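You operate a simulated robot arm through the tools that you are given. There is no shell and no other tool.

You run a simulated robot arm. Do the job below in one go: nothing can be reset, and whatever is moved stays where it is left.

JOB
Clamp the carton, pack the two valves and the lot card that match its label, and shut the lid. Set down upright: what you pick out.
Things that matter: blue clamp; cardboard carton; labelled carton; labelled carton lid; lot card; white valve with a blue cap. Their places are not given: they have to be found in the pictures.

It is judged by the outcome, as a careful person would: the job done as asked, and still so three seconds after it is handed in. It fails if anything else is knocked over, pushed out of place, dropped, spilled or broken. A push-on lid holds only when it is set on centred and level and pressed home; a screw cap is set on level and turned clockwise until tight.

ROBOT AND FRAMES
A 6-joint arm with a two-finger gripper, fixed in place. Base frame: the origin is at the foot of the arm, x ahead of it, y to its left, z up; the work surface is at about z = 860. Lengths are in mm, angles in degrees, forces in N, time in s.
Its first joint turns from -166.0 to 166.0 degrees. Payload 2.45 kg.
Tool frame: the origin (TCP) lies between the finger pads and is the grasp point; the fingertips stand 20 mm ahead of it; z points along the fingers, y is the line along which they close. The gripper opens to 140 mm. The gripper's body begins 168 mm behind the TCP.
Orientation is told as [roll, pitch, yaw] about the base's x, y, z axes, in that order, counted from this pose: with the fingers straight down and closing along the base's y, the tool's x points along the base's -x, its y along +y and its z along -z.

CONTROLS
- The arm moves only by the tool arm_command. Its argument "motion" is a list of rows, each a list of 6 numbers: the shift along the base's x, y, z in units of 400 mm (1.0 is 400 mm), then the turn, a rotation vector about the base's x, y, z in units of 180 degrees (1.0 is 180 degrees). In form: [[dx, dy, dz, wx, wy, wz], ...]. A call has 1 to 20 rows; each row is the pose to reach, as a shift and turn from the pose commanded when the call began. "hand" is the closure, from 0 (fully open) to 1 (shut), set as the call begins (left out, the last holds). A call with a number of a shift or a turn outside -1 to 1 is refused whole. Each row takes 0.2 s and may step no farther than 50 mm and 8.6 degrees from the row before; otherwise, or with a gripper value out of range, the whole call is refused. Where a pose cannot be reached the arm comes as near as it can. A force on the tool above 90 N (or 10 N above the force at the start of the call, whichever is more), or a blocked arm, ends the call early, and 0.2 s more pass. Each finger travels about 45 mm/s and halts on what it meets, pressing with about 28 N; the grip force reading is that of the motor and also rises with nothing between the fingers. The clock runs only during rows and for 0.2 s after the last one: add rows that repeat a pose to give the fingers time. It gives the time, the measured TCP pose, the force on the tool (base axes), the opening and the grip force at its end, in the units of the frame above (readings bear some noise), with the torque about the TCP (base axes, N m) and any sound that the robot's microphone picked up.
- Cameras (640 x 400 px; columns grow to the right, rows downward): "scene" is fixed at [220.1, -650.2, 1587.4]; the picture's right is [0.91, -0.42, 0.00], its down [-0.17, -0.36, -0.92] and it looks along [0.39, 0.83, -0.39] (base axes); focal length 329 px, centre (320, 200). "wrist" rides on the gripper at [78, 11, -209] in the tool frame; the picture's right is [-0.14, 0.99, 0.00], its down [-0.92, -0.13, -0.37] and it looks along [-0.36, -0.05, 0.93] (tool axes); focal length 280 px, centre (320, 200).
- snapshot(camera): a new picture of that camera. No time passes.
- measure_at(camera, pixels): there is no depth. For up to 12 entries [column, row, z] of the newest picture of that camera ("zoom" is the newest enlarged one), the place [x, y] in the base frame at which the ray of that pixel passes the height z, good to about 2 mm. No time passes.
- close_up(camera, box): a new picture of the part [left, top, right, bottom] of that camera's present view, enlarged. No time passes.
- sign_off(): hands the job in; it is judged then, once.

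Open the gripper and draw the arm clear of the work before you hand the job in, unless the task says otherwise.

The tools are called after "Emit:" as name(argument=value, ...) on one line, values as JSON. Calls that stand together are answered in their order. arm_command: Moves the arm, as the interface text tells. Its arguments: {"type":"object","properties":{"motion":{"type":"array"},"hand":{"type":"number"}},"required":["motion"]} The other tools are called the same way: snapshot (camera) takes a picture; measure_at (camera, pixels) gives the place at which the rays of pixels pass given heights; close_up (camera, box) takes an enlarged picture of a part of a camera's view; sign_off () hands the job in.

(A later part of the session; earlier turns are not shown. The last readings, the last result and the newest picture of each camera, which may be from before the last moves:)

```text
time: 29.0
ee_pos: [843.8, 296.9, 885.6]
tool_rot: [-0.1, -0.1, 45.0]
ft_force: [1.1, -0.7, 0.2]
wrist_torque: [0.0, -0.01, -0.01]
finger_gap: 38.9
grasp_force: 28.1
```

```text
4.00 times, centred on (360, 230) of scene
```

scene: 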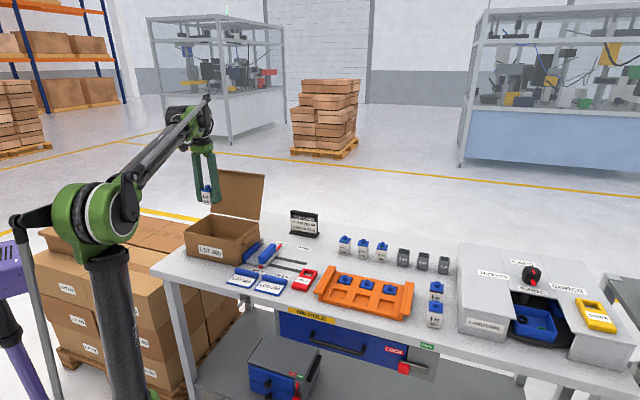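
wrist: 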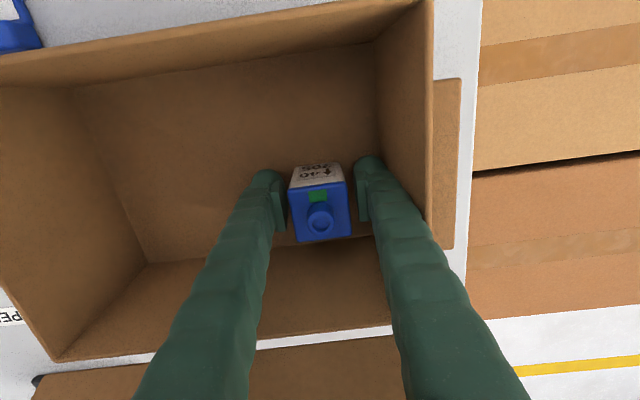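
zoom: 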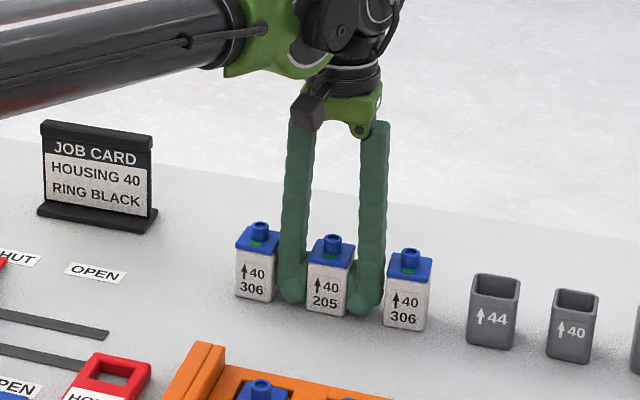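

Held at 39 mm. I lift straight up to z≈1080 and carry it to the waypoint (537,396).

Emit:
arm_command(motion=[[0, 0, 0.04, 0, 0, 0], [0, 0, 0.12, 0, 0, 0], [0, 0, 0.21, 0, 0, 0], [0, 0, 0.3, 0, 0, 0], [0, 0, 0.4, 0, 0, 0], [0, 0, 0.4875, 0, 0, 0], [-0.08, 0.026, 0.4875, 0, 0, 0], [-0.18, 0.058, 0.4875, 0, 0, 0], [-0.28, 0.09, 0.4875, 0, 0, 0], [-0.38, 0.122, 0.4875, 0, 0, 0], [-0.48, 0.154, 0.4875, 0, 0, 0], [-0.58, 0.186, 0.4875, 0, 0, 0], [-0.68, 0.218, 0.4875, 0, 0, 0], [-0.7715, 0.2475, 0.4875, 0, 0, 0]])

Emit:
snapshot(camera="scene")

```text
time: 32.0
ee_pos: [538.5, 395.6, 1081.5]
tool_rot: [-0.1, -0.1, 44.9]
ft_force: [0.6, 0.4, -0.4]
wrist_torque: [-0.02, 0.03, 0.01]
finger_gap: 39.2
grasp_force: 28.1
```

```text
taken
```

scene: 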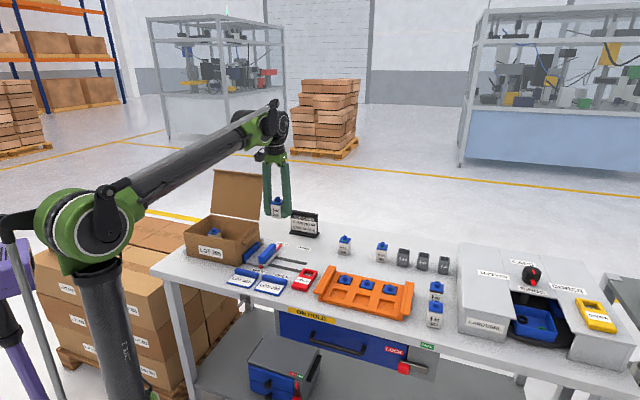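

Both 306 valves stay in place. I carry the second valve to above (281,586), in front of the first one.

Emit:
arm_command(motion=[[-0.08, 0.059, 0, 0, 0, 0], [-0.16, 0.118, 0, 0, 0, 0], [-0.24, 0.177, 0, 0, 0, 0], [-0.32, 0.237, 0, 0, 0, 0], [-0.4, 0.296, 0, 0, 0, 0], [-0.48, 0.355, 0, 0, 0, 0], [-0.56, 0.414, 0, 0, 0, 0], [-0.6415, 0.474, 0, 0, 0, 0], [-0.6415, 0.474, 0, 0, 0, 0]])

Emit:
snapshot(camera="wrist")

```text
time: 34.0
ee_pos: [280.5, 585.5, 1081.3]
tool_rot: [0.0, 0.0, 45.0]
ft_force: [0.8, 0.0, -0.6]
wrist_torque: [-0.03, 0.0, 0.03]
finger_gap: 38.9
grasp_force: 28.0
```

```text
taken
```

wrist: 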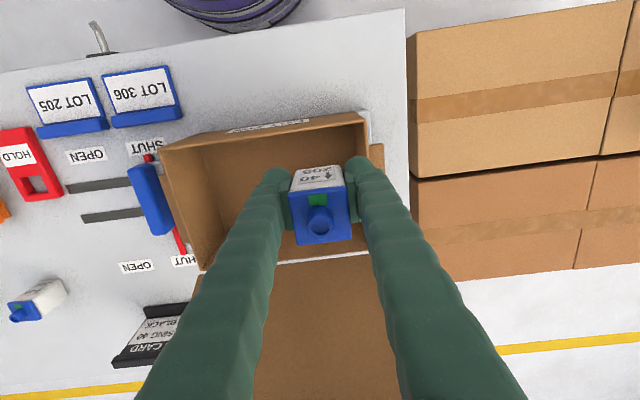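

The tool is at u=-216, v=612, 66 mm in front of the first valve. I lower to z≈895 and then in fine steps.

Emit:
arm_command(motion=[[0, 0, -0.1, 0, 0, 0], [0, 0, -0.2, 0, 0, 0], [0, 0, -0.3, 0, 0, 0], [0, 0, -0.38, 0, 0, 0], [0, 0, -0.44, 0, 0, 0], [0, 0, -0.466, 0, 0, 0]])

Emit:
arm_command(motion=[[0, 0, -0.0025, 0, 0, 0], [0, 0, -0.005, 0, 0, 0], [0, 0, -0.0075, 0, 0, 0], [0, 0, -0.01, 0, 0, 0]])

Emit:
snapshot(camera="wrist")

```text
time: 35.4
ee_pos: [281.5, 585.6, 893.8]
tool_rot: [0.0, 0.0, 45.0]
ft_force: [-0.3, 0.4, -0.9]
wrist_torque: [-0.01, 0.0, 0.01]
finger_gap: 38.9
grasp_force: 27.5
```

```text
time: 36.4
ee_pos: [280.8, 585.9, 891.7]
tool_rot: [-0.1, -0.2, 44.9]
ft_force: [0.8, 3.7, 21.9]
wrist_torque: [-0.16, -0.33, 0.06]
finger_gap: 38.9
grasp_force: 27.9
```

```text
taken
```

wrist: 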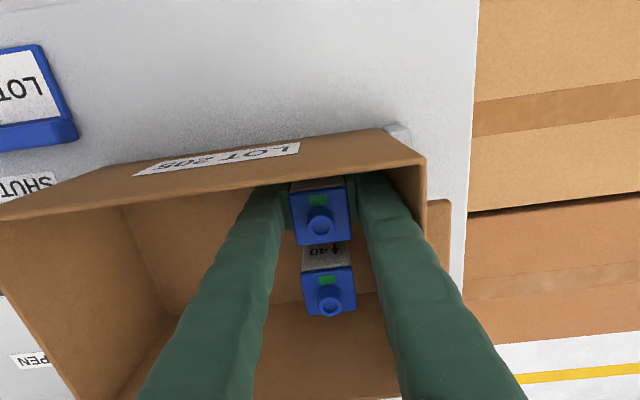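

On the floor (22 N). I ease 1 mm, open to 56 mm and rise straight out.

Emit:
arm_command(motion=[[0, 0, 0.0025, 0, 0, 0], [0, 0, 0.0025, 0, 0, 0]])

Emit:
arm_command(motion=[[0, 0, 0, 0, 0, 0], [0, 0, 0, 0, 0, 0], [0, 0, 0, 0, 0, 0]], hand=0.6)

Emit:
arm_command(motion=[[0, 0, 0.05, 0, 0, 0], [0, 0, 0.15, 0, 0, 0], [0, 0, 0.25, 0, 0, 0], [0, 0, 0.35, 0, 0, 0], [0, 0, 0.475, 0, 0, 0]])

Emit:
snapshot(camera="wrist")

```text
time: 37.0
ee_pos: [280.0, 585.8, 891.2]
tool_rot: [0.1, 0.0, 45.0]
ft_force: [-0.2, 2.3, 4.6]
wrist_torque: [0.01, -0.09, 0.08]
finger_gap: 38.7
grasp_force: 27.8
```

```text
time: 37.8
ee_pos: [279.9, 584.8, 892.1]
tool_rot: [0.1, 0.0, 45.0]
ft_force: [1.9, -2.1, -1.4]
wrist_torque: [-0.06, -0.04, 0.07]
finger_gap: 54.6
grasp_force: 0.1
```

```text
time: 39.0
ee_pos: [280.7, 584.7, 1082.7]
tool_rot: [-0.1, 0.0, 45.0]
ft_force: [0.4, 0.2, -0.5]
wrist_torque: [0.01, 0.0, 0.0]
finger_gap: 55.9
grasp_force: 0.0
```

```text
taken
```

wrist: 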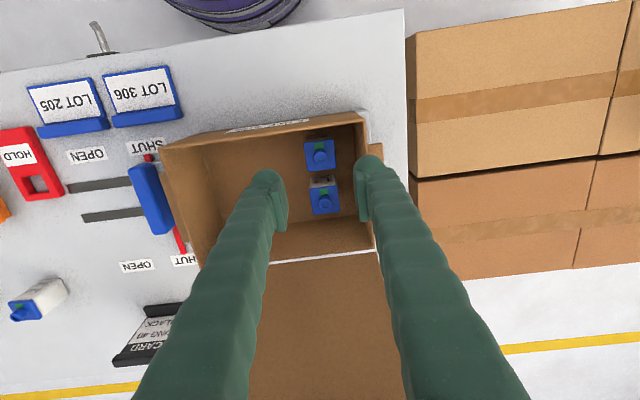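

Both 205 valves stand upright in the carton at (320,155) and (325,198). Next the lot card: I turn the tool by -90° on the way to (389,332,1100) so the fingers close across the card's tab.

Emit:
arm_command(motion=[[0.0225, -0.0526, 0.004, 0, 0, -0.0417], [0.045, -0.105, 0.008, 0, 0, -0.0833], [0.0676, -0.158, 0.012, 0, 0, -0.125], [0.09, -0.21, 0.016, 0, 0, -0.1667], [0.1127, -0.263, 0.02, 0, 0, -0.2083], [0.135, -0.3155, 0.025, 0, 0, -0.25], [0.158, -0.368, 0.03, 0, 0, -0.2917], [0.18, -0.421, 0.035, 0, 0, -0.3333], [0.203, -0.473, 0.04, 0, 0, -0.375], [0.225, -0.526, 0.045, 0, 0, -0.4167], [0.248, -0.578, 0.05, 0, 0, -0.4583], [0.2705, -0.631, 0.05, 0, 0, -0.5], [0.2705, -0.631, 0.05, 0, 0, -0.5]], hand=0.6)

Emit:
snapshot(camera="wrist")

Emit:
snapshot(camera="scene")

```text
time: 41.8
ee_pos: [388.7, 332.4, 1099.7]
tool_rot: [0.0, -0.1, -45.2]
ft_force: [-0.2, -1.0, 0.3]
wrist_torque: [0.0, 0.02, 0.0]
finger_gap: 55.7
grasp_force: 0.1
```

```text
taken
```

wrist: 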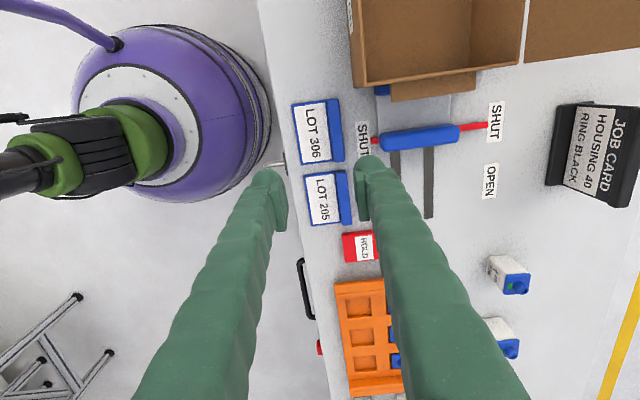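

```text
taken
```

scene: 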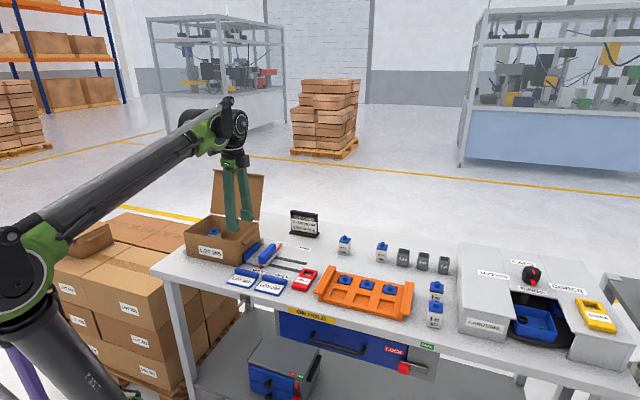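

The arm is at yaw -45; the card LOT 205 shows at (328,197) between the fingers. I enlarge and measure its tab.

Emit:
close_up(camera="wrist", box=[280, 90, 400, 260])

Emit:
close_up(camera="scene", box=[220, 260, 300, 300])

```text
2.35 times, centred on (340, 175) of wrist
```

zoom: 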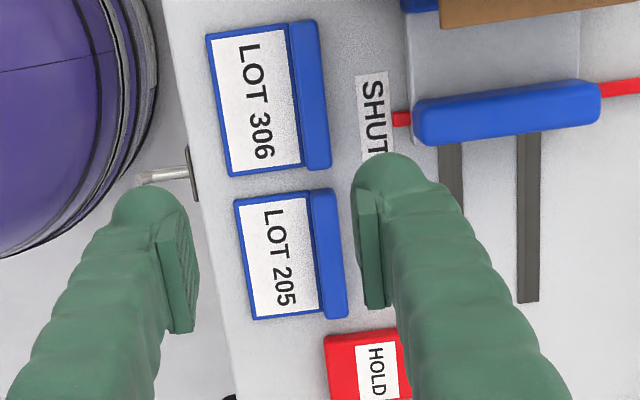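

```text
8.00 times, centred on (260, 280) of scene
```

zoom: 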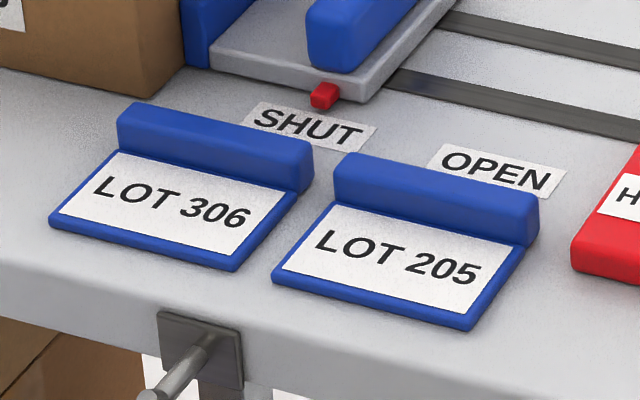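

Emit:
measure_at(camera="zoom", pixels=[[272, 280, 862], [466, 330, 862], [537, 238, 862], [335, 178, 880], [335, 178, 890], [527, 220, 880], [527, 220, 890], [350, 153, 880], [350, 153, 890], [540, 193, 880], [540, 193, 890]])

Emit:
close_up(camera="wrist", box=[280, 90, 400, 260])

Emit:
measure_at(camera="zoom", pixels=[[309, 190, 885], [331, 188, 885], [348, 316, 885], [326, 320, 885], [309, 190, 880], [331, 188, 880], [348, 316, 880], [326, 320, 880], [235, 200, 862], [253, 319, 862], [309, 105, 882], [330, 168, 882]])

```text
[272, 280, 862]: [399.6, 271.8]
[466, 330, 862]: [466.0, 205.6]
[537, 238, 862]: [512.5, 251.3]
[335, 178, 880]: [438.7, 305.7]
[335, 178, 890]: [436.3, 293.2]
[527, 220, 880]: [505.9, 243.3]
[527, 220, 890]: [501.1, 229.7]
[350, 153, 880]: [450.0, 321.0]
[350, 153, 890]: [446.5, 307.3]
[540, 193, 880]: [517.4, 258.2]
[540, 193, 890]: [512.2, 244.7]
```

```text
2.35 times, centred on (340, 175) of wrist
```

zoom: 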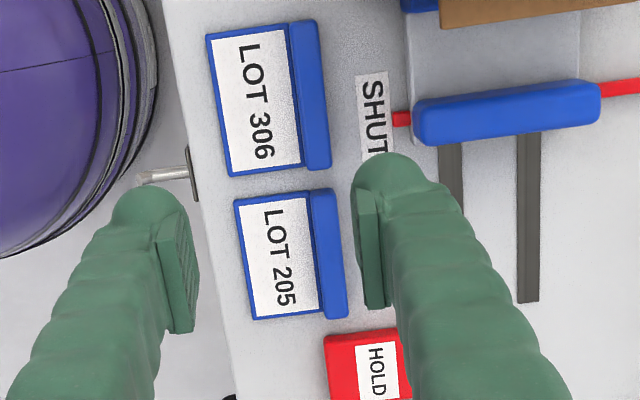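

```text
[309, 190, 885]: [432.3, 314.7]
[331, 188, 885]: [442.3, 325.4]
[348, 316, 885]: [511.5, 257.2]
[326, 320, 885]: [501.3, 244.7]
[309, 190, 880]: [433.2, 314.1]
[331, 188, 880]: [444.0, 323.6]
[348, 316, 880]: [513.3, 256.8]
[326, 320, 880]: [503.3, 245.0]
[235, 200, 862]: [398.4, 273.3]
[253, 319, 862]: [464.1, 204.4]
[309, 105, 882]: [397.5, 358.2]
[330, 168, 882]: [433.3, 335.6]
```

The tab spans u 85..182, v 527..543, top ≈879. I move above its centre (473,284) with a 44 mm opening and stop at z≈930 to check.

Emit:
arm_command(motion=[[0.07, -0.04, 0, 0, 0, 0], [0.14, -0.08, -0.03, 0, 0, 0], [0.2105, -0.12, -0.1, 0, 0, 0], [0.2105, -0.12, -0.2, 0, 0, 0], [0.2105, -0.12, -0.3, 0, 0, 0], [0.2105, -0.12, -0.38, 0, 0, 0], [0.2105, -0.12, -0.425, 0, 0, 0], [0.2105, -0.12, -0.425, 0, 0, 0]], hand=0.686)

Emit:
close_up(camera="wrist", box=[200, 100, 440, 250])

Emit:
close_up(camera="scene", box=[220, 220, 320, 310])

```text
time: 43.6
ee_pos: [473.7, 283.5, 931.6]
tool_rot: [0.0, -0.1, -45.1]
ft_force: [0.1, -0.9, -0.8]
wrist_torque: [-0.01, -0.03, -0.04]
finger_gap: 44.0
grasp_force: 0.0
```

```text
2.67 times, centred on (320, 175) of wrist
```

zoom: 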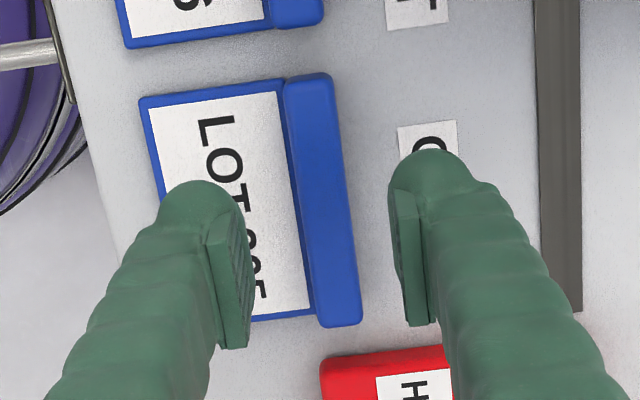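

```text
4.44 times, centred on (270, 265) of scene
```

zoom: 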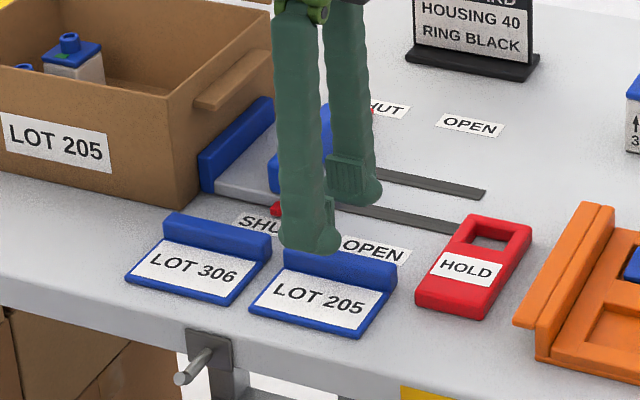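

The tab lies midway between the pads. I descend to z≈888, then by 1 mm toward 885, watching the force.

Emit:
arm_command(motion=[[0, 0, -0.06, 0, 0, 0], [0, 0, -0.105, 0, 0, 0], [0, 0, -0.105, 0, 0, 0]])

Emit:
arm_command(motion=[[0, 0, -0.0025, 0, 0, 0], [0, 0, -0.005, 0, 0, 0]])

Emit:
close_up(camera="scene", box=[230, 230, 310, 300])

```text
time: 44.4
ee_pos: [472.4, 285.4, 890.3]
tool_rot: [0.1, 0.1, -45.0]
ft_force: [1.0, 0.1, -0.3]
wrist_torque: [0.03, -0.02, 0.04]
finger_gap: 44.0
grasp_force: 0.0
```

```text
time: 45.0
ee_pos: [474.1, 285.0, 888.6]
tool_rot: [-0.1, 0.0, -44.9]
ft_force: [0.2, -0.3, -0.1]
wrist_torque: [0.01, -0.01, 0.0]
finger_gap: 43.9
grasp_force: 0.0
```

```text
5.71 times, centred on (270, 265) of scene
```

zoom: 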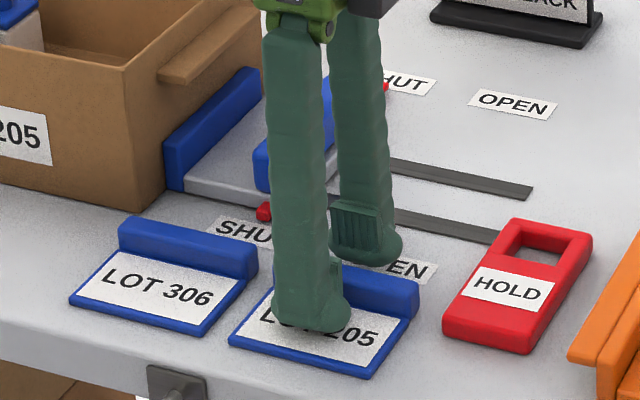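

No contact yet at z≈888.6. I go down 3 mm more in 1 mm rows.

Emit:
arm_command(motion=[[0, 0, -0.0025, 0, 0, 0], [0, 0, -0.005, 0, 0, 0], [0, 0, -0.0075, 0, 0, 0]])

```text
time: 45.8
ee_pos: [473.5, 284.5, 884.8]
tool_rot: [0.0, 0.0, -45.1]
ft_force: [0.3, 0.7, 14.6]
wrist_torque: [-0.32, 0.32, 0.0]
finger_gap: 43.7
grasp_force: 0.0
```

The front finger touches the plate (15 N). I raise 1.5 mm, then close on the tab.

Emit:
arm_command(motion=[[0, 0, 0.004, 0, 0, 0], [0, 0, 0.004, 0, 0, 0]])

Emit:
arm_command(motion=[[0, 0, 0, 0, 0, 0], [0, 0, 0, 0, 0, 0], [0, 0, 0, 0, 0, 0], [0, 0, 0, 0, 0, 0], [0, 0, 0, 0, 0, 0]], hand=1)

Emit:
close_up(camera="scene", box=[230, 230, 310, 300])

```text
time: 46.4
ee_pos: [472.6, 285.0, 885.8]
tool_rot: [-0.1, 0.0, -45.0]
ft_force: [0.0, 0.3, 0.5]
wrist_torque: [-0.01, -0.01, 0.02]
finger_gap: 44.1
grasp_force: 0.1
```

```text
time: 47.6
ee_pos: [473.6, 284.9, 886.2]
tool_rot: [0.0, 0.1, -45.0]
ft_force: [0.9, 0.7, -0.5]
wrist_torque: [-0.01, -0.01, -0.02]
finger_gap: 16.6
grasp_force: 27.6
```

```text
5.71 times, centred on (270, 265) of scene
```

zoom: 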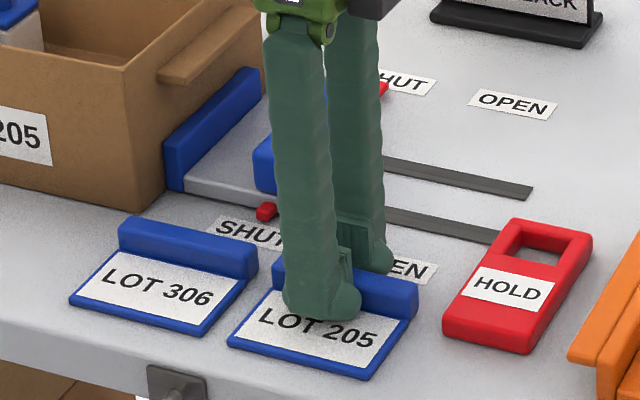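

Gripped at 16.6 mm on the tab. I lift gently to about z=950 and check that the card stays level.

Emit:
arm_command(motion=[[0, 0, 0.015, 0, 0, 0], [0, 0, 0.04, 0, 0, 0], [0, 0, 0.08, 0, 0, 0], [0, 0, 0.12, 0, 0, 0], [0, 0, 0.16, 0, 0, 0]])

Emit:
close_up(camera="scene", box=[220, 200, 320, 300])

Emit:
snapshot(camera="wrist")

```text
time: 48.8
ee_pos: [473.0, 285.8, 951.4]
tool_rot: [0.0, 0.0, -45.0]
ft_force: [-0.5, 0.3, -1.8]
wrist_torque: [-0.01, -0.01, -0.02]
finger_gap: 16.6
grasp_force: 28.4
```

```text
4.00 times, centred on (270, 250) of scene
```

zoom: 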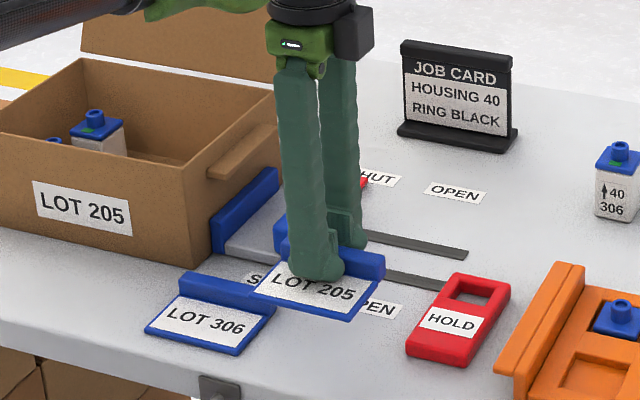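

```text
taken
```

wrist: 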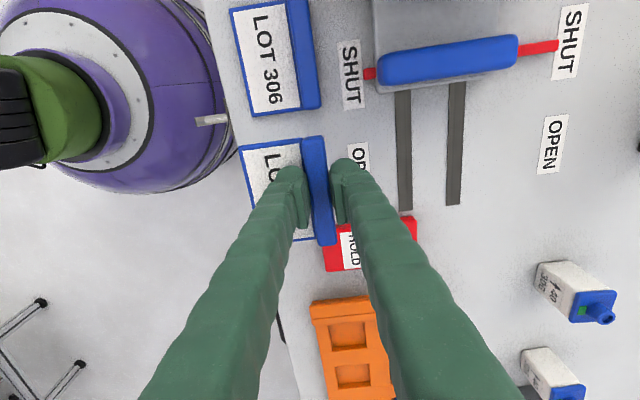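

The card hangs level and face up. I rise to z≈1060 and carry it to above the carton's free right part, (385,541).

Emit:
arm_command(motion=[[0, 0, 0.09, 0, 0, 0], [0, 0, 0.18, 0, 0, 0], [0, 0, 0.2725, 0, 0, 0], [-0.03, 0.09, 0.2725, 0, 0, 0], [-0.063, 0.183, 0.2725, 0, 0, 0], [-0.094, 0.274, 0.2725, 0, 0, 0], [-0.126, 0.366, 0.2725, 0, 0, 0], [-0.157, 0.457, 0.2725, 0, 0, 0], [-0.189, 0.549, 0.2725, 0, 0, 0], [-0.22, 0.64, 0.2725, 0, 0, 0], [-0.22, 0.64, 0.2725, 0, 0, 0]])

Emit:
snapshot(camera="wrist")

Emit:
close_up(camera="scene", box=[160, 140, 280, 280])

```text
time: 51.2
ee_pos: [384.5, 542.0, 1059.6]
tool_rot: [-0.1, -0.1, -45.0]
ft_force: [-1.2, 0.3, -1.2]
wrist_torque: [0.01, -0.03, 0.04]
finger_gap: 16.8
grasp_force: 28.2
```

```text
taken
```

wrist: 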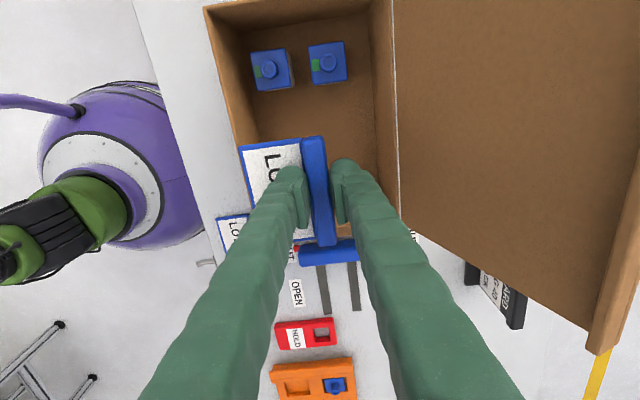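

```text
2.86 times, centred on (220, 210) of scene
```

zoom: 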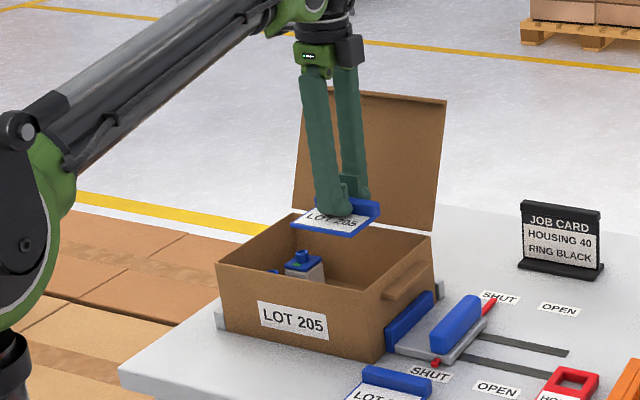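

Card edges at u -160..-63, v 593..664 clear the valves (u≤-195) and the walls. I lower it to z≈897.

Emit:
arm_command(motion=[[0, 0, -0.1, 0, 0, 0], [0, 0, -0.2, 0, 0, 0], [0, 0, -0.29, 0, 0, 0], [0, 0, -0.36, 0, 0, 0], [0, 0, -0.407, 0, 0, 0], [0, 0, -0.407, 0, 0, 0]])

Emit:
snapshot(camera="wrist")

Emit:
close_up(camera="scene", box=[160, 140, 280, 280])

```text
time: 52.6
ee_pos: [385.6, 540.7, 895.8]
tool_rot: [0.0, 0.1, -45.0]
ft_force: [-0.5, 0.9, -1.0]
wrist_torque: [-0.02, -0.03, 0.02]
finger_gap: 16.8
grasp_force: 28.3
```

```text
taken
```

wrist: 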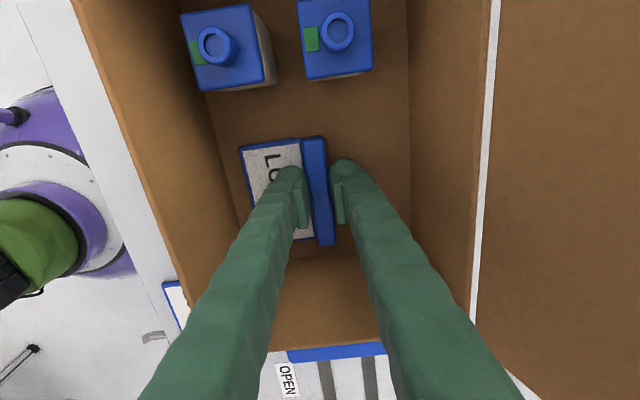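

```text
2.86 times, centred on (220, 210) of scene
```

zoom: 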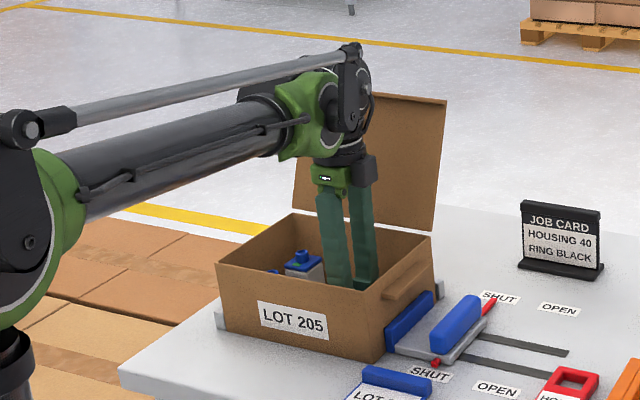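

The card is just above the floor, clear of everything. I lower in 1 mm rows to touch down.

Emit:
arm_command(motion=[[0, 0, -0.0025, 0, 0, 0], [0, 0, -0.005, 0, 0, 0], [0, 0, -0.0075, 0, 0, 0], [0, 0, -0.01, 0, 0, 0]])

```text
time: 53.6
ee_pos: [385.1, 541.9, 893.2]
tool_rot: [0.0, 0.1, -45.1]
ft_force: [-0.3, -0.4, 3.6]
wrist_torque: [-0.2, -0.12, 0.01]
finger_gap: 16.7
grasp_force: 28.4
```

Emit:
arm_command(motion=[[0, 0, -0.002, 0, 0, 0], [0, 0, -0.004, 0, 0, 0]])

```text
time: 54.2
ee_pos: [385.5, 542.2, 891.8]
tool_rot: [0.2, 0.0, -45.0]
ft_force: [0.5, 2.3, 19.1]
wrist_torque: [0.15, 0.13, 0.02]
finger_gap: 16.9
grasp_force: 27.8
```

The card rests on the floor (19 N). I ease off, then open to 44 mm.

Emit:
arm_command(motion=[[0, 0, 0.002, 0, 0, 0], [0, 0, 0.002, 0, 0, 0]])

Emit:
arm_command(motion=[[0, 0, 0, 0, 0, 0], [0, 0, 0, 0, 0, 0], [0, 0, 0, 0, 0, 0], [0, 0, 0, 0, 0, 0]], hand=0.686)

Emit:
snapshot(camera="wrist")

```text
time: 54.8
ee_pos: [384.9, 540.3, 891.1]
tool_rot: [0.0, 0.0, -45.0]
ft_force: [0.0, 0.1, -1.2]
wrist_torque: [0.01, 0.02, -0.01]
finger_gap: 16.9
grasp_force: 27.7
```

```text
time: 55.8
ee_pos: [385.9, 541.2, 892.1]
tool_rot: [-0.1, 0.0, -44.9]
ft_force: [-0.2, -0.8, 0.0]
wrist_torque: [-0.04, -0.01, -0.02]
finger_gap: 43.9
grasp_force: 0.1
```

```text
taken
```

wrist: 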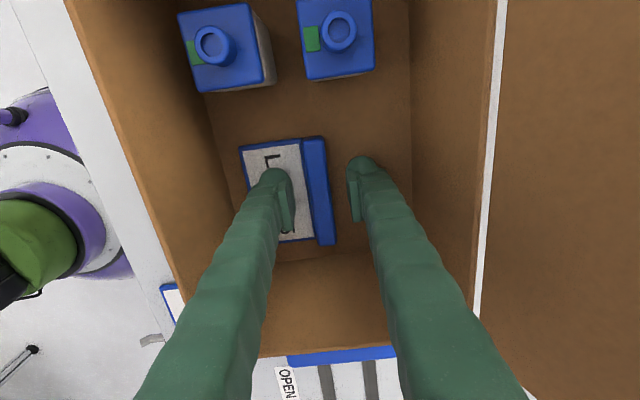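

The card lies flat and free. I rise straight up to z≈1250, closing the fingers once above the carton, and look at the lid.

Emit:
arm_command(motion=[[0, 0, 0.05, 0, 0, 0], [0, 0, 0.15, 0, 0, 0], [0, 0, 0.25, 0, 0, 0], [0, 0, 0.35, 0, 0, 0], [0, 0, 0.45, 0, 0, 0], [0, 0, 0.55, 0, 0, 0]])

Emit:
arm_command(motion=[[0, 0, 0.1, 0, 0, 0], [0, 0, 0.2, 0, 0, 0], [0, 0, 0.35, 0, 0, 0], [0, 0, 0.35, 0, 0, 0], [0, 0, 0.35, 0, 0, 0]], hand=1)

Emit:
snapshot(camera="wrist")

Emit:
close_up(camera="scene", box=[170, 150, 310, 300])

```text
time: 57.2
ee_pos: [385.7, 540.1, 1112.1]
tool_rot: [0.0, 0.1, -45.0]
ft_force: [-0.5, 0.2, -0.2]
wrist_torque: [0.0, 0.01, -0.03]
finger_gap: 44.1
grasp_force: 0.0
```

```text
refused: row 3 steps farther than a row can; nothing moved
```

```text
taken
```

wrist: 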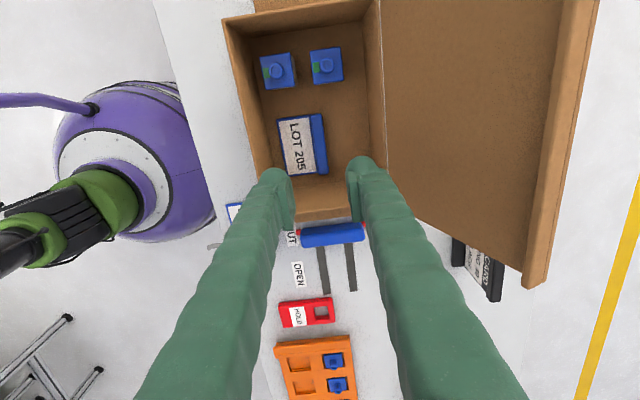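

```text
2.67 times, centred on (240, 225) of scene
```

zoom: 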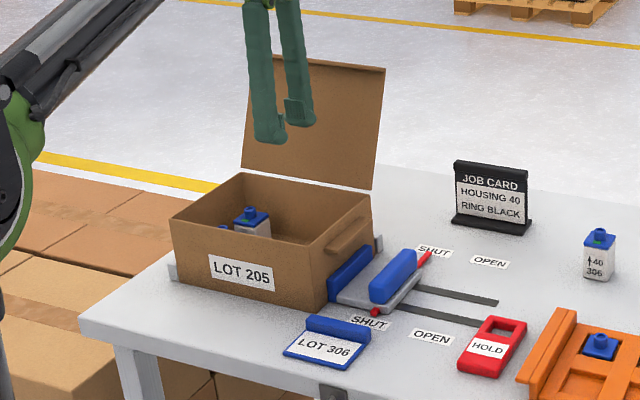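

One row was too long, so nothing moved for that call; the picture shows the card and both valves in place. I measure the lid's top right corner at several heights from both views.

Emit:
measure_at(camera="wrist", pixels=[[523, 286, 1120], [523, 286, 1150], [545, 287, 1120], [545, 287, 1150], [523, 262, 1120], [523, 262, 1150], [388, 178, 967], [388, 178, 975], [600, 10, 1150]])

Emit:
measure_at(camera="zoom", pixels=[[386, 68, 1120], [386, 68, 1150], [384, 74, 1120], [384, 74, 1150], [373, 190, 967], [373, 190, 980], [242, 168, 967], [242, 168, 980]])

Emit:
close_up(camera="scene", box=[205, 160, 275, 220])

Emit:
close_up(camera="wrist", box=[360, 140, 600, 300])

```text
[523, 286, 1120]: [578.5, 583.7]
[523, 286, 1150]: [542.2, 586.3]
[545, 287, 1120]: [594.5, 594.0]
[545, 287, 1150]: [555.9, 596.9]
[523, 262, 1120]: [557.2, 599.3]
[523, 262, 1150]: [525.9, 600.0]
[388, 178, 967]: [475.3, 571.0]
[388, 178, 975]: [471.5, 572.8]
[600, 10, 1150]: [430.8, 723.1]
```

```text
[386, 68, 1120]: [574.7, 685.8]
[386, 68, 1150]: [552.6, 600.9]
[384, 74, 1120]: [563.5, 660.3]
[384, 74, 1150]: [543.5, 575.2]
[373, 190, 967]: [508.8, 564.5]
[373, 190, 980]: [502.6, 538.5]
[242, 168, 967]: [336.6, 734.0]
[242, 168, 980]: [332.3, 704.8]
```

```text
6.67 times, centred on (240, 190) of scene
```

zoom: 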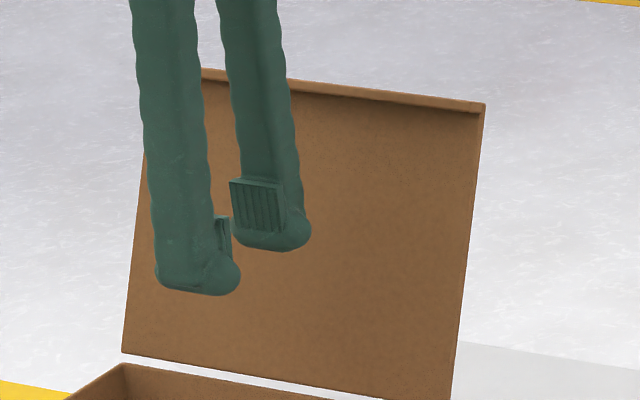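

```text
2.50 times, centred on (480, 220) of wrist
```

zoom: 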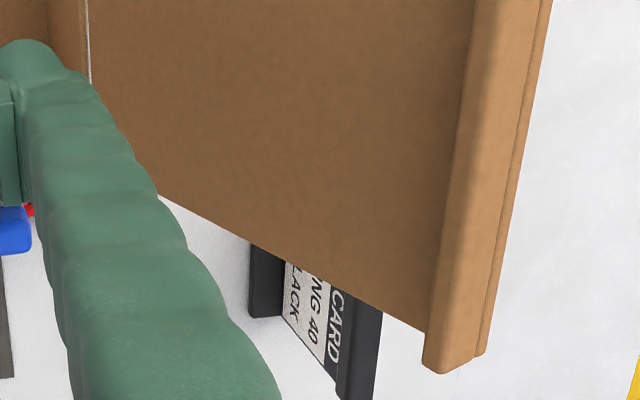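

The lid's top edge is at v≈815, z≈1149, leaning back about 22°, hinged near v≈745, z≈970. I rise to z≈1250 with the fingers closed so I can pass over the lid.

Emit:
arm_command(motion=[[0, 0, 0.1, 0, 0, 0], [0, 0, 0.2, 0, 0, 0], [0, 0, 0.3, 0, 0, 0], [0, 0, 0.345, 0, 0, 0], [0, 0, 0.345, 0, 0, 0]], hand=1)

Emit:
snapshot(camera="scene")

```text
time: 58.4
ee_pos: [385.8, 540.6, 1250.5]
tool_rot: [0.0, 0.1, -45.0]
ft_force: [-0.8, -0.2, 0.1]
wrist_torque: [0.01, 0.02, -0.01]
finger_gap: 0.0
grasp_force: 28.0
```

```text
taken
```

scene: 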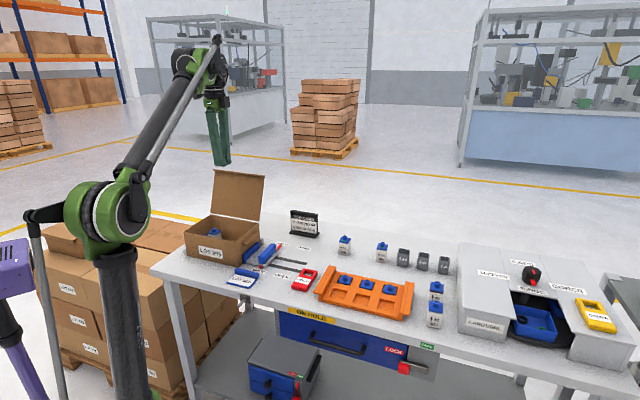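

High above the lid now. I move away from the base over the lid to v≈860 (x≈531, y≈686) at the same height.

Emit:
arm_command(motion=[[0.0725, 0.0725, 0, 0, 0, 0], [0.145, 0.145, 0, 0, 0, 0], [0.2175, 0.2175, 0, 0, 0, 0], [0.29, 0.29, 0, 0, 0, 0], [0.3625, 0.3625, 0, 0, 0, 0], [0.3625, 0.3625, 0, 0, 0, 0]])

Emit:
snapshot(camera="scene")

Emit:
snapshot(camera="wrist")

```text
time: 59.8
ee_pos: [521.3, 671.5, 1230.3]
tool_rot: [0.0, 0.1, -44.9]
ft_force: [-0.3, 1.0, -0.1]
wrist_torque: [-0.04, 0.0, 0.01]
finger_gap: 0.0
grasp_force: 27.8
out of reach, approached as far as the arm can: row 5, 6
```

```text
taken
```

scene: 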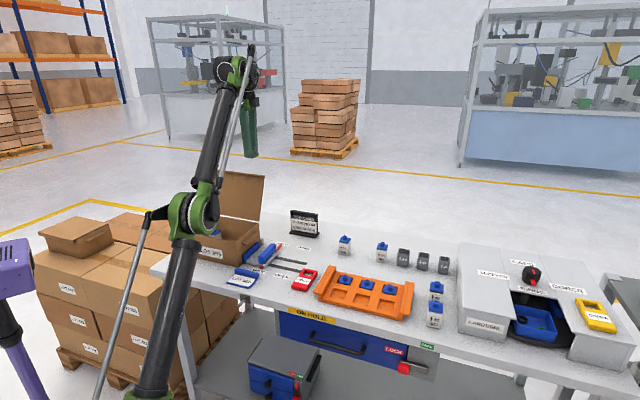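

```text
taken
```

wrist: 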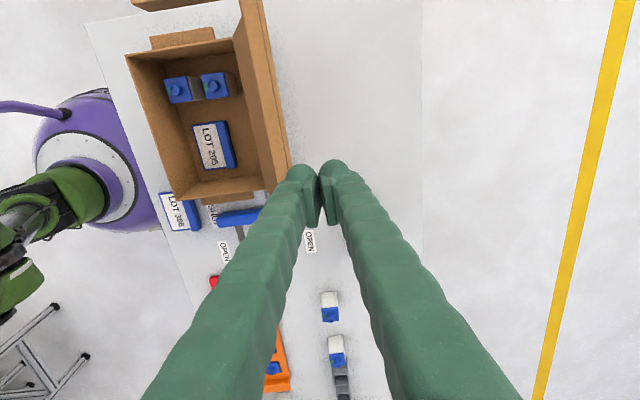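

The arm reached v≈843 at z≈1230, its limit at this height; the lid edge is in front (left) of the fingers. I lower to z≈1120 behind the lid, where the reach is greater.

Emit:
arm_command(motion=[[0, 0, -0.08, 0, 0, 0], [0, 0, -0.16, 0, 0, 0], [0, 0, -0.24, 0, 0, 0], [0, 0, -0.325, 0, 0, 0], [0, 0, -0.325, 0, 0, 0]])

Emit:
snapshot(camera="scene")

Emit:
snapshot(camera="wrist")

```text
time: 61.0
ee_pos: [520.3, 672.9, 1100.5]
tool_rot: [-0.1, 0.1, -45.0]
ft_force: [0.3, 0.5, -0.2]
wrist_torque: [-0.01, 0.02, -0.02]
finger_gap: 0.0
grasp_force: 28.5
```

```text
taken
```

scene: 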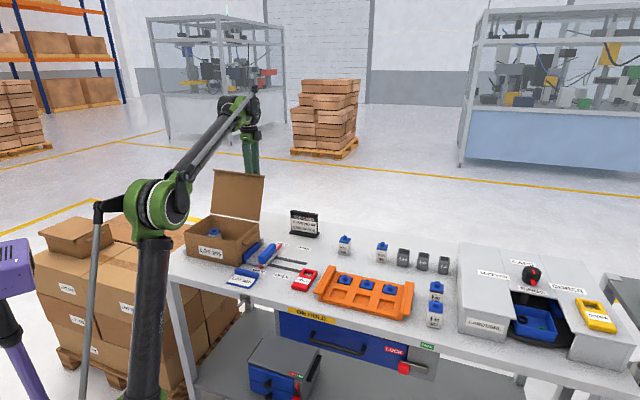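

```text
taken
```

wrist: 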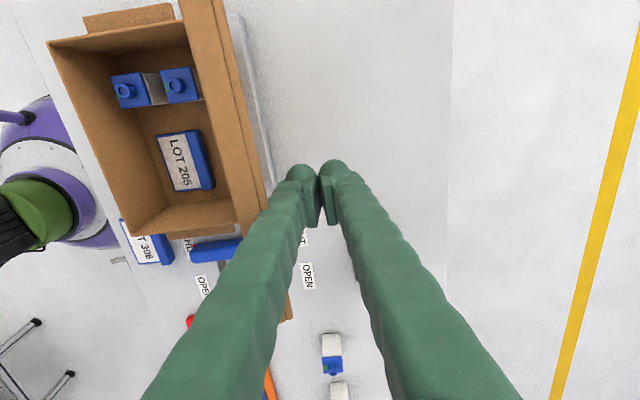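

The fingers stand behind the lid (v≈844, tips at z≈1080) with no force. I push the lid toward the front by 85 mm to bring it about vertical.

Emit:
arm_command(motion=[[-0.025, -0.025, 0, 0, 0, 0], [-0.05, -0.05, 0, 0, 0, 0], [-0.075, -0.075, 0, 0, 0, 0], [-0.1, -0.1, 0, 0, 0, 0], [-0.125, -0.125, 0, 0, 0, 0], [-0.15, -0.15, 0, 0, 0, 0]])

Emit:
close_up(camera="scene", box=[170, 130, 310, 280])

Emit:
snapshot(camera="wrist")

```text
time: 62.4
ee_pos: [459.8, 613.6, 1099.4]
tool_rot: [0.0, 0.0, -45.0]
ft_force: [0.0, -0.9, 0.8]
wrist_torque: [-0.02, 0.04, 0.03]
finger_gap: 0.0
grasp_force: 27.7
```

```text
2.67 times, centred on (240, 205) of scene
```

zoom: 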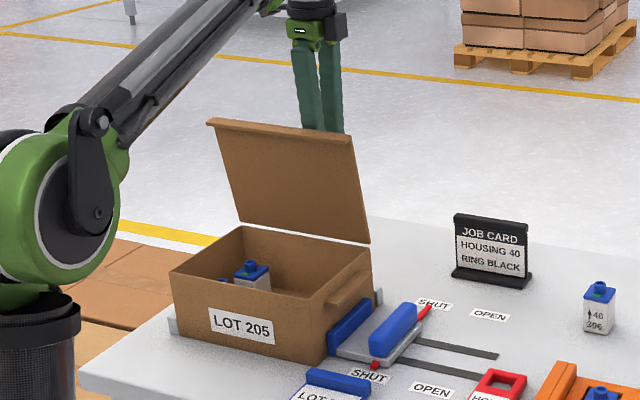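

```text
taken
```

wrist: 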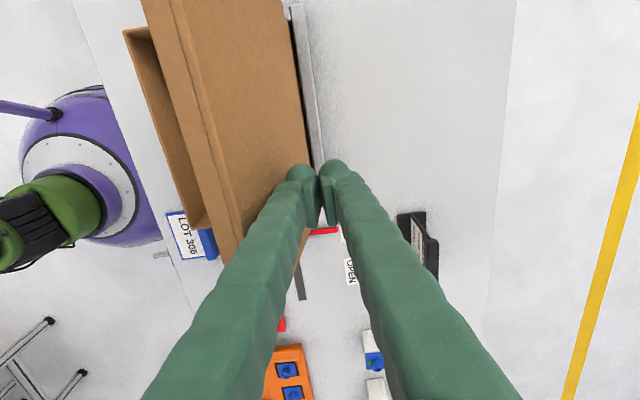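

The lid now leans forward past vertical, no force. I follow it on an arc about the hinge (near v 745, z 970, radius 140), down to about 60° and look.

Emit:
arm_command(motion=[[-0.022, -0.022, 0.015, 0, 0, 0], [-0.043, -0.043, 0.03, 0, 0, 0], [-0.065, -0.065, 0.03, 0, 0, 0], [-0.0857, -0.0857, 0.03, 0, 0, 0], [-0.106, -0.106, 0.02, 0, 0, 0], [-0.1268, -0.1268, 0.009, 0, 0, 0], [-0.146, -0.146, -0.006, 0, 0, 0], [-0.1646, -0.1646, -0.021, 0, 0, 0]])

Emit:
close_up(camera="scene", box=[170, 130, 310, 280])

Emit:
snapshot(camera="wrist")

```text
time: 64.2
ee_pos: [394.0, 546.6, 1093.0]
tool_rot: [0.0, -0.1, -45.1]
ft_force: [-0.5, -0.8, 0.4]
wrist_torque: [-0.01, -0.01, -0.03]
finger_gap: 0.3
grasp_force: 28.0
```

```text
2.67 times, centred on (240, 205) of scene
```

zoom: 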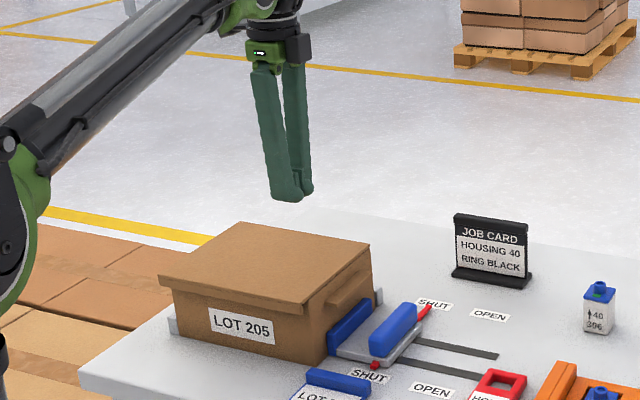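

```text
taken
```

wrist: 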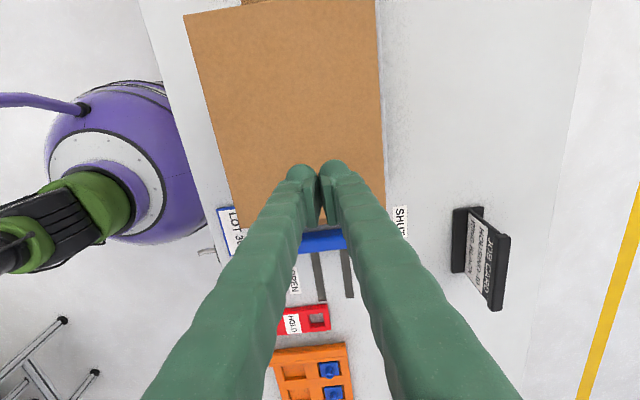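

The lid has swung down onto the carton. I look closely at whether it sits fully down and measure its edges.

Emit:
close_up(camera="scene", box=[195, 205, 275, 275])

Emit:
measure_at(camera="zoom", pixels=[[0, 0, 970]])

Emit:
measure_at(camera="wrist", pixels=[[183, 15, 972], [236, 228, 972], [377, 60, 972], [384, 190, 972]])

```text
5.71 times, centred on (235, 240) of scene
```

zoom: 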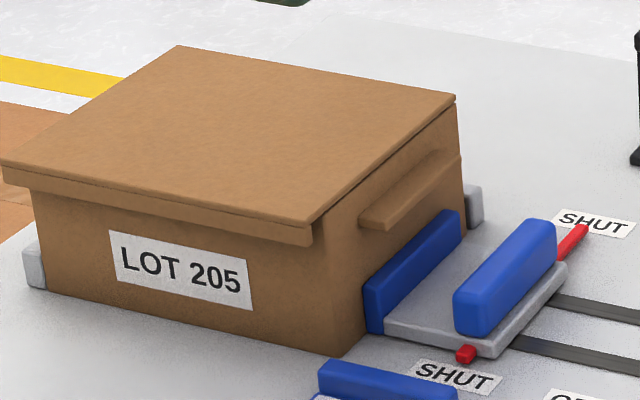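

```text
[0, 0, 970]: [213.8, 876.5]
```

```text
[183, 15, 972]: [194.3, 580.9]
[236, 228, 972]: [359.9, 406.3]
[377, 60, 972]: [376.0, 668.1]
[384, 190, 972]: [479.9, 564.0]
```

Emit:
measure_at(camera="zoom", pixels=[[308, 222, 970], [308, 222, 980], [308, 222, 990], [308, 222, 1000], [2, 162, 970], [2, 162, 990], [312, 246, 960], [455, 95, 970], [455, 95, 980], [455, 103, 967], [178, 45, 972]])

Emit:
measure_at(camera="wrist", pixels=[[236, 228, 980], [236, 228, 990], [236, 228, 1000], [183, 15, 990]])

```text
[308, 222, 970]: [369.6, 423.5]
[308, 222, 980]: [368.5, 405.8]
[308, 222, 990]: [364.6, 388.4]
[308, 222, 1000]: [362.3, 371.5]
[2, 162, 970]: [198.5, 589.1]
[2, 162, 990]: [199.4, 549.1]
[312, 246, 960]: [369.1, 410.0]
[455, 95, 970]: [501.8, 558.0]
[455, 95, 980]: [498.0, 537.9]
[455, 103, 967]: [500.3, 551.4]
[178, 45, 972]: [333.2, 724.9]
```

```text
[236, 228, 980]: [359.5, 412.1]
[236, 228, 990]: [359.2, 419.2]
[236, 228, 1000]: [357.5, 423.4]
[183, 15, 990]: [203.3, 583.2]
```

The front edge of the lid shows at z≈979, the back at ≈973: down but perhaps not pressed home. I move the closed fingers above the front centre, (310,525), z≈1010, then press down.

Emit:
arm_command(motion=[[-0.1, -0.027, 0, 0, 0, 0], [-0.211, -0.055, -0.03, 0, 0, 0], [-0.211, -0.055, -0.12, 0, 0, 0], [-0.211, -0.055, -0.2075, 0, 0, 0], [-0.211, -0.055, -0.2075, 0, 0, 0]])

Emit:
arm_command(motion=[[0, 0, -0.005, 0, 0, 0], [0, 0, -0.01, 0, 0, 0], [0, 0, -0.015, 0, 0, 0], [0, 0, -0.02, 0, 0, 0], [0, 0, -0.025, 0, 0, 0], [0, 0, -0.03, 0, 0, 0]])

Emit:
close_up(camera="scene", box=[185, 195, 275, 275])

```text
time: 65.4
ee_pos: [310.0, 525.5, 1008.1]
tool_rot: [0.0, 0.0, -45.0]
ft_force: [-1.4, -0.9, 0.4]
wrist_torque: [0.01, -0.01, -0.01]
finger_gap: 0.1
grasp_force: 28.3
```

```text
time: 66.8
ee_pos: [311.2, 524.2, 996.9]
tool_rot: [0.1, 0.0, -45.0]
ft_force: [0.5, 0.2, 0.1]
wrist_torque: [0.03, 0.0, -0.02]
finger_gap: 0.0
grasp_force: 28.5
```

```text
5.00 times, centred on (230, 235) of scene
```

zoom: 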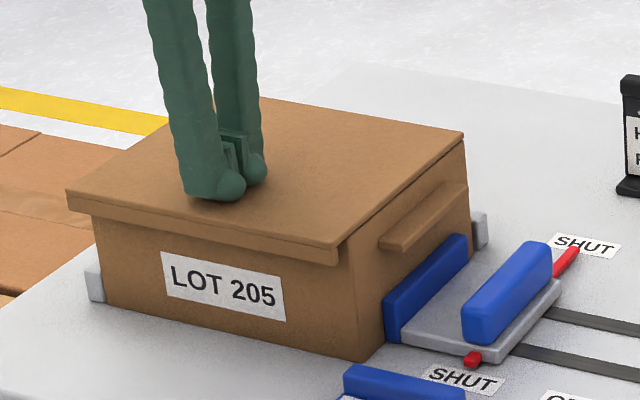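

No contact yet at tip z≈977. I continue down in 1 mm rows, watching the force.

Emit:
arm_command(motion=[[0, 0, -0.0025, 0, 0, 0], [0, 0, -0.005, 0, 0, 0], [0, 0, -0.0075, 0, 0, 0], [0, 0, -0.01, 0, 0, 0]])

Emit:
arm_command(motion=[[0, 0, -0.0025, 0, 0, 0], [0, 0, -0.005, 0, 0, 0]])

```text
time: 67.8
ee_pos: [309.4, 523.8, 994.9]
tool_rot: [0.1, 0.0, -45.0]
ft_force: [3.0, 4.7, 25.0]
wrist_torque: [0.18, -0.12, 0.03]
finger_gap: 6.0
grasp_force: 28.3
```

```text
time: 68.4
ee_pos: [309.8, 525.1, 991.9]
tool_rot: [0.0, 0.0, -45.0]
ft_force: [5.3, 11.8, 51.8]
wrist_torque: [0.47, -0.35, 0.0]
finger_gap: 6.1
grasp_force: 28.5
```

The lid bears 52 N with the tips at z≈972, level with the back. I lift off 60 mm and look whether it stays down.

Emit:
arm_command(motion=[[0, 0, 0.02, 0, 0, 0], [0, 0, 0.08, 0, 0, 0], [0, 0, 0.18, 0, 0, 0], [0, 0, 0.28, 0, 0, 0], [0, 0, 0.38, 0, 0, 0]])

Emit:
close_up(camera="scene", box=[195, 205, 275, 275])

Emit:
snapshot(camera="wrist")

```text
time: 69.6
ee_pos: [310.6, 525.8, 1141.7]
tool_rot: [0.0, 0.0, -45.0]
ft_force: [-0.1, 0.2, 1.3]
wrist_torque: [0.02, -0.01, 0.02]
finger_gap: 0.2
grasp_force: 28.0
```

```text
5.71 times, centred on (235, 240) of scene
```

zoom: 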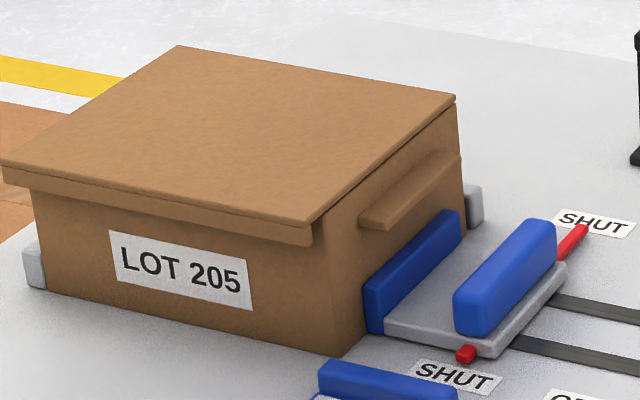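

```text
taken
```

wrist: 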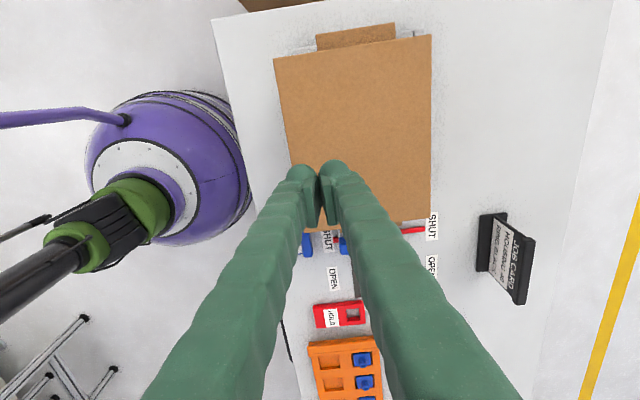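

The lid lies flat and unchanged, the clamp's pins are still at SHUT, and nothing else has moved. I open the hand and draw the arm up and back clear of the work.

Emit:
arm_command(motion=[[0, 0, 0.1, 0, 0, 0], [0, -0.02, 0.2, 0, 0, 0], [0.04, -0.08, 0.29, 0, 0, 0], [0.1, -0.15, 0.35, 0, 0, 0], [0.17, -0.22, 0.39, 0, 0, 0], [0.24, -0.28, 0.42, 0, 0, 0], [0.3, -0.3, 0.45, 0, 0, 0], [0.3, -0.3, 0.45, 0, 0, 0], [0.3, -0.3, 0.45, 0, 0, 0], [0.3, -0.3, 0.45, 0, 0, 0]], hand=0)

Emit:
snapshot(camera="scene")

Emit:
close_up(camera="scene", box=[170, 190, 330, 310])

```text
time: 71.8
ee_pos: [431.5, 402.8, 1322.9]
tool_rot: [0.1, 0.0, -45.1]
ft_force: [-0.1, -0.4, 0.3]
wrist_torque: [0.01, 0.0, 0.02]
finger_gap: 140.0
grasp_force: 0.0
```

```text
taken
```

scene: 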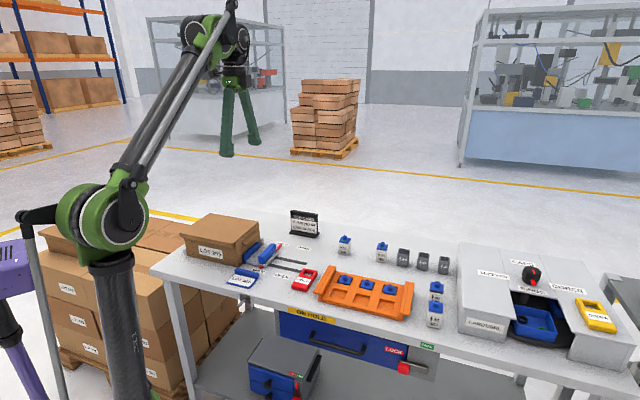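

```text
3.33 times, centred on (250, 250) of scene
```

zoom: 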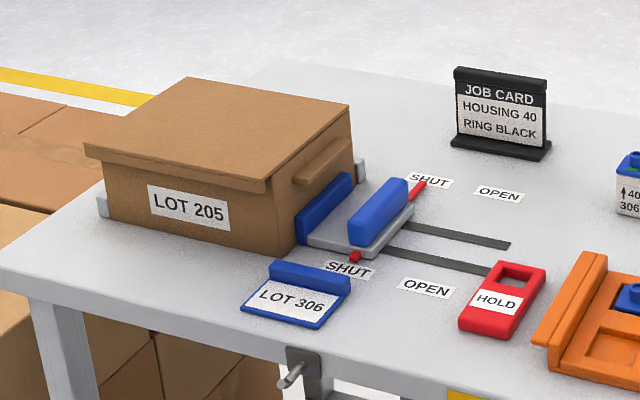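

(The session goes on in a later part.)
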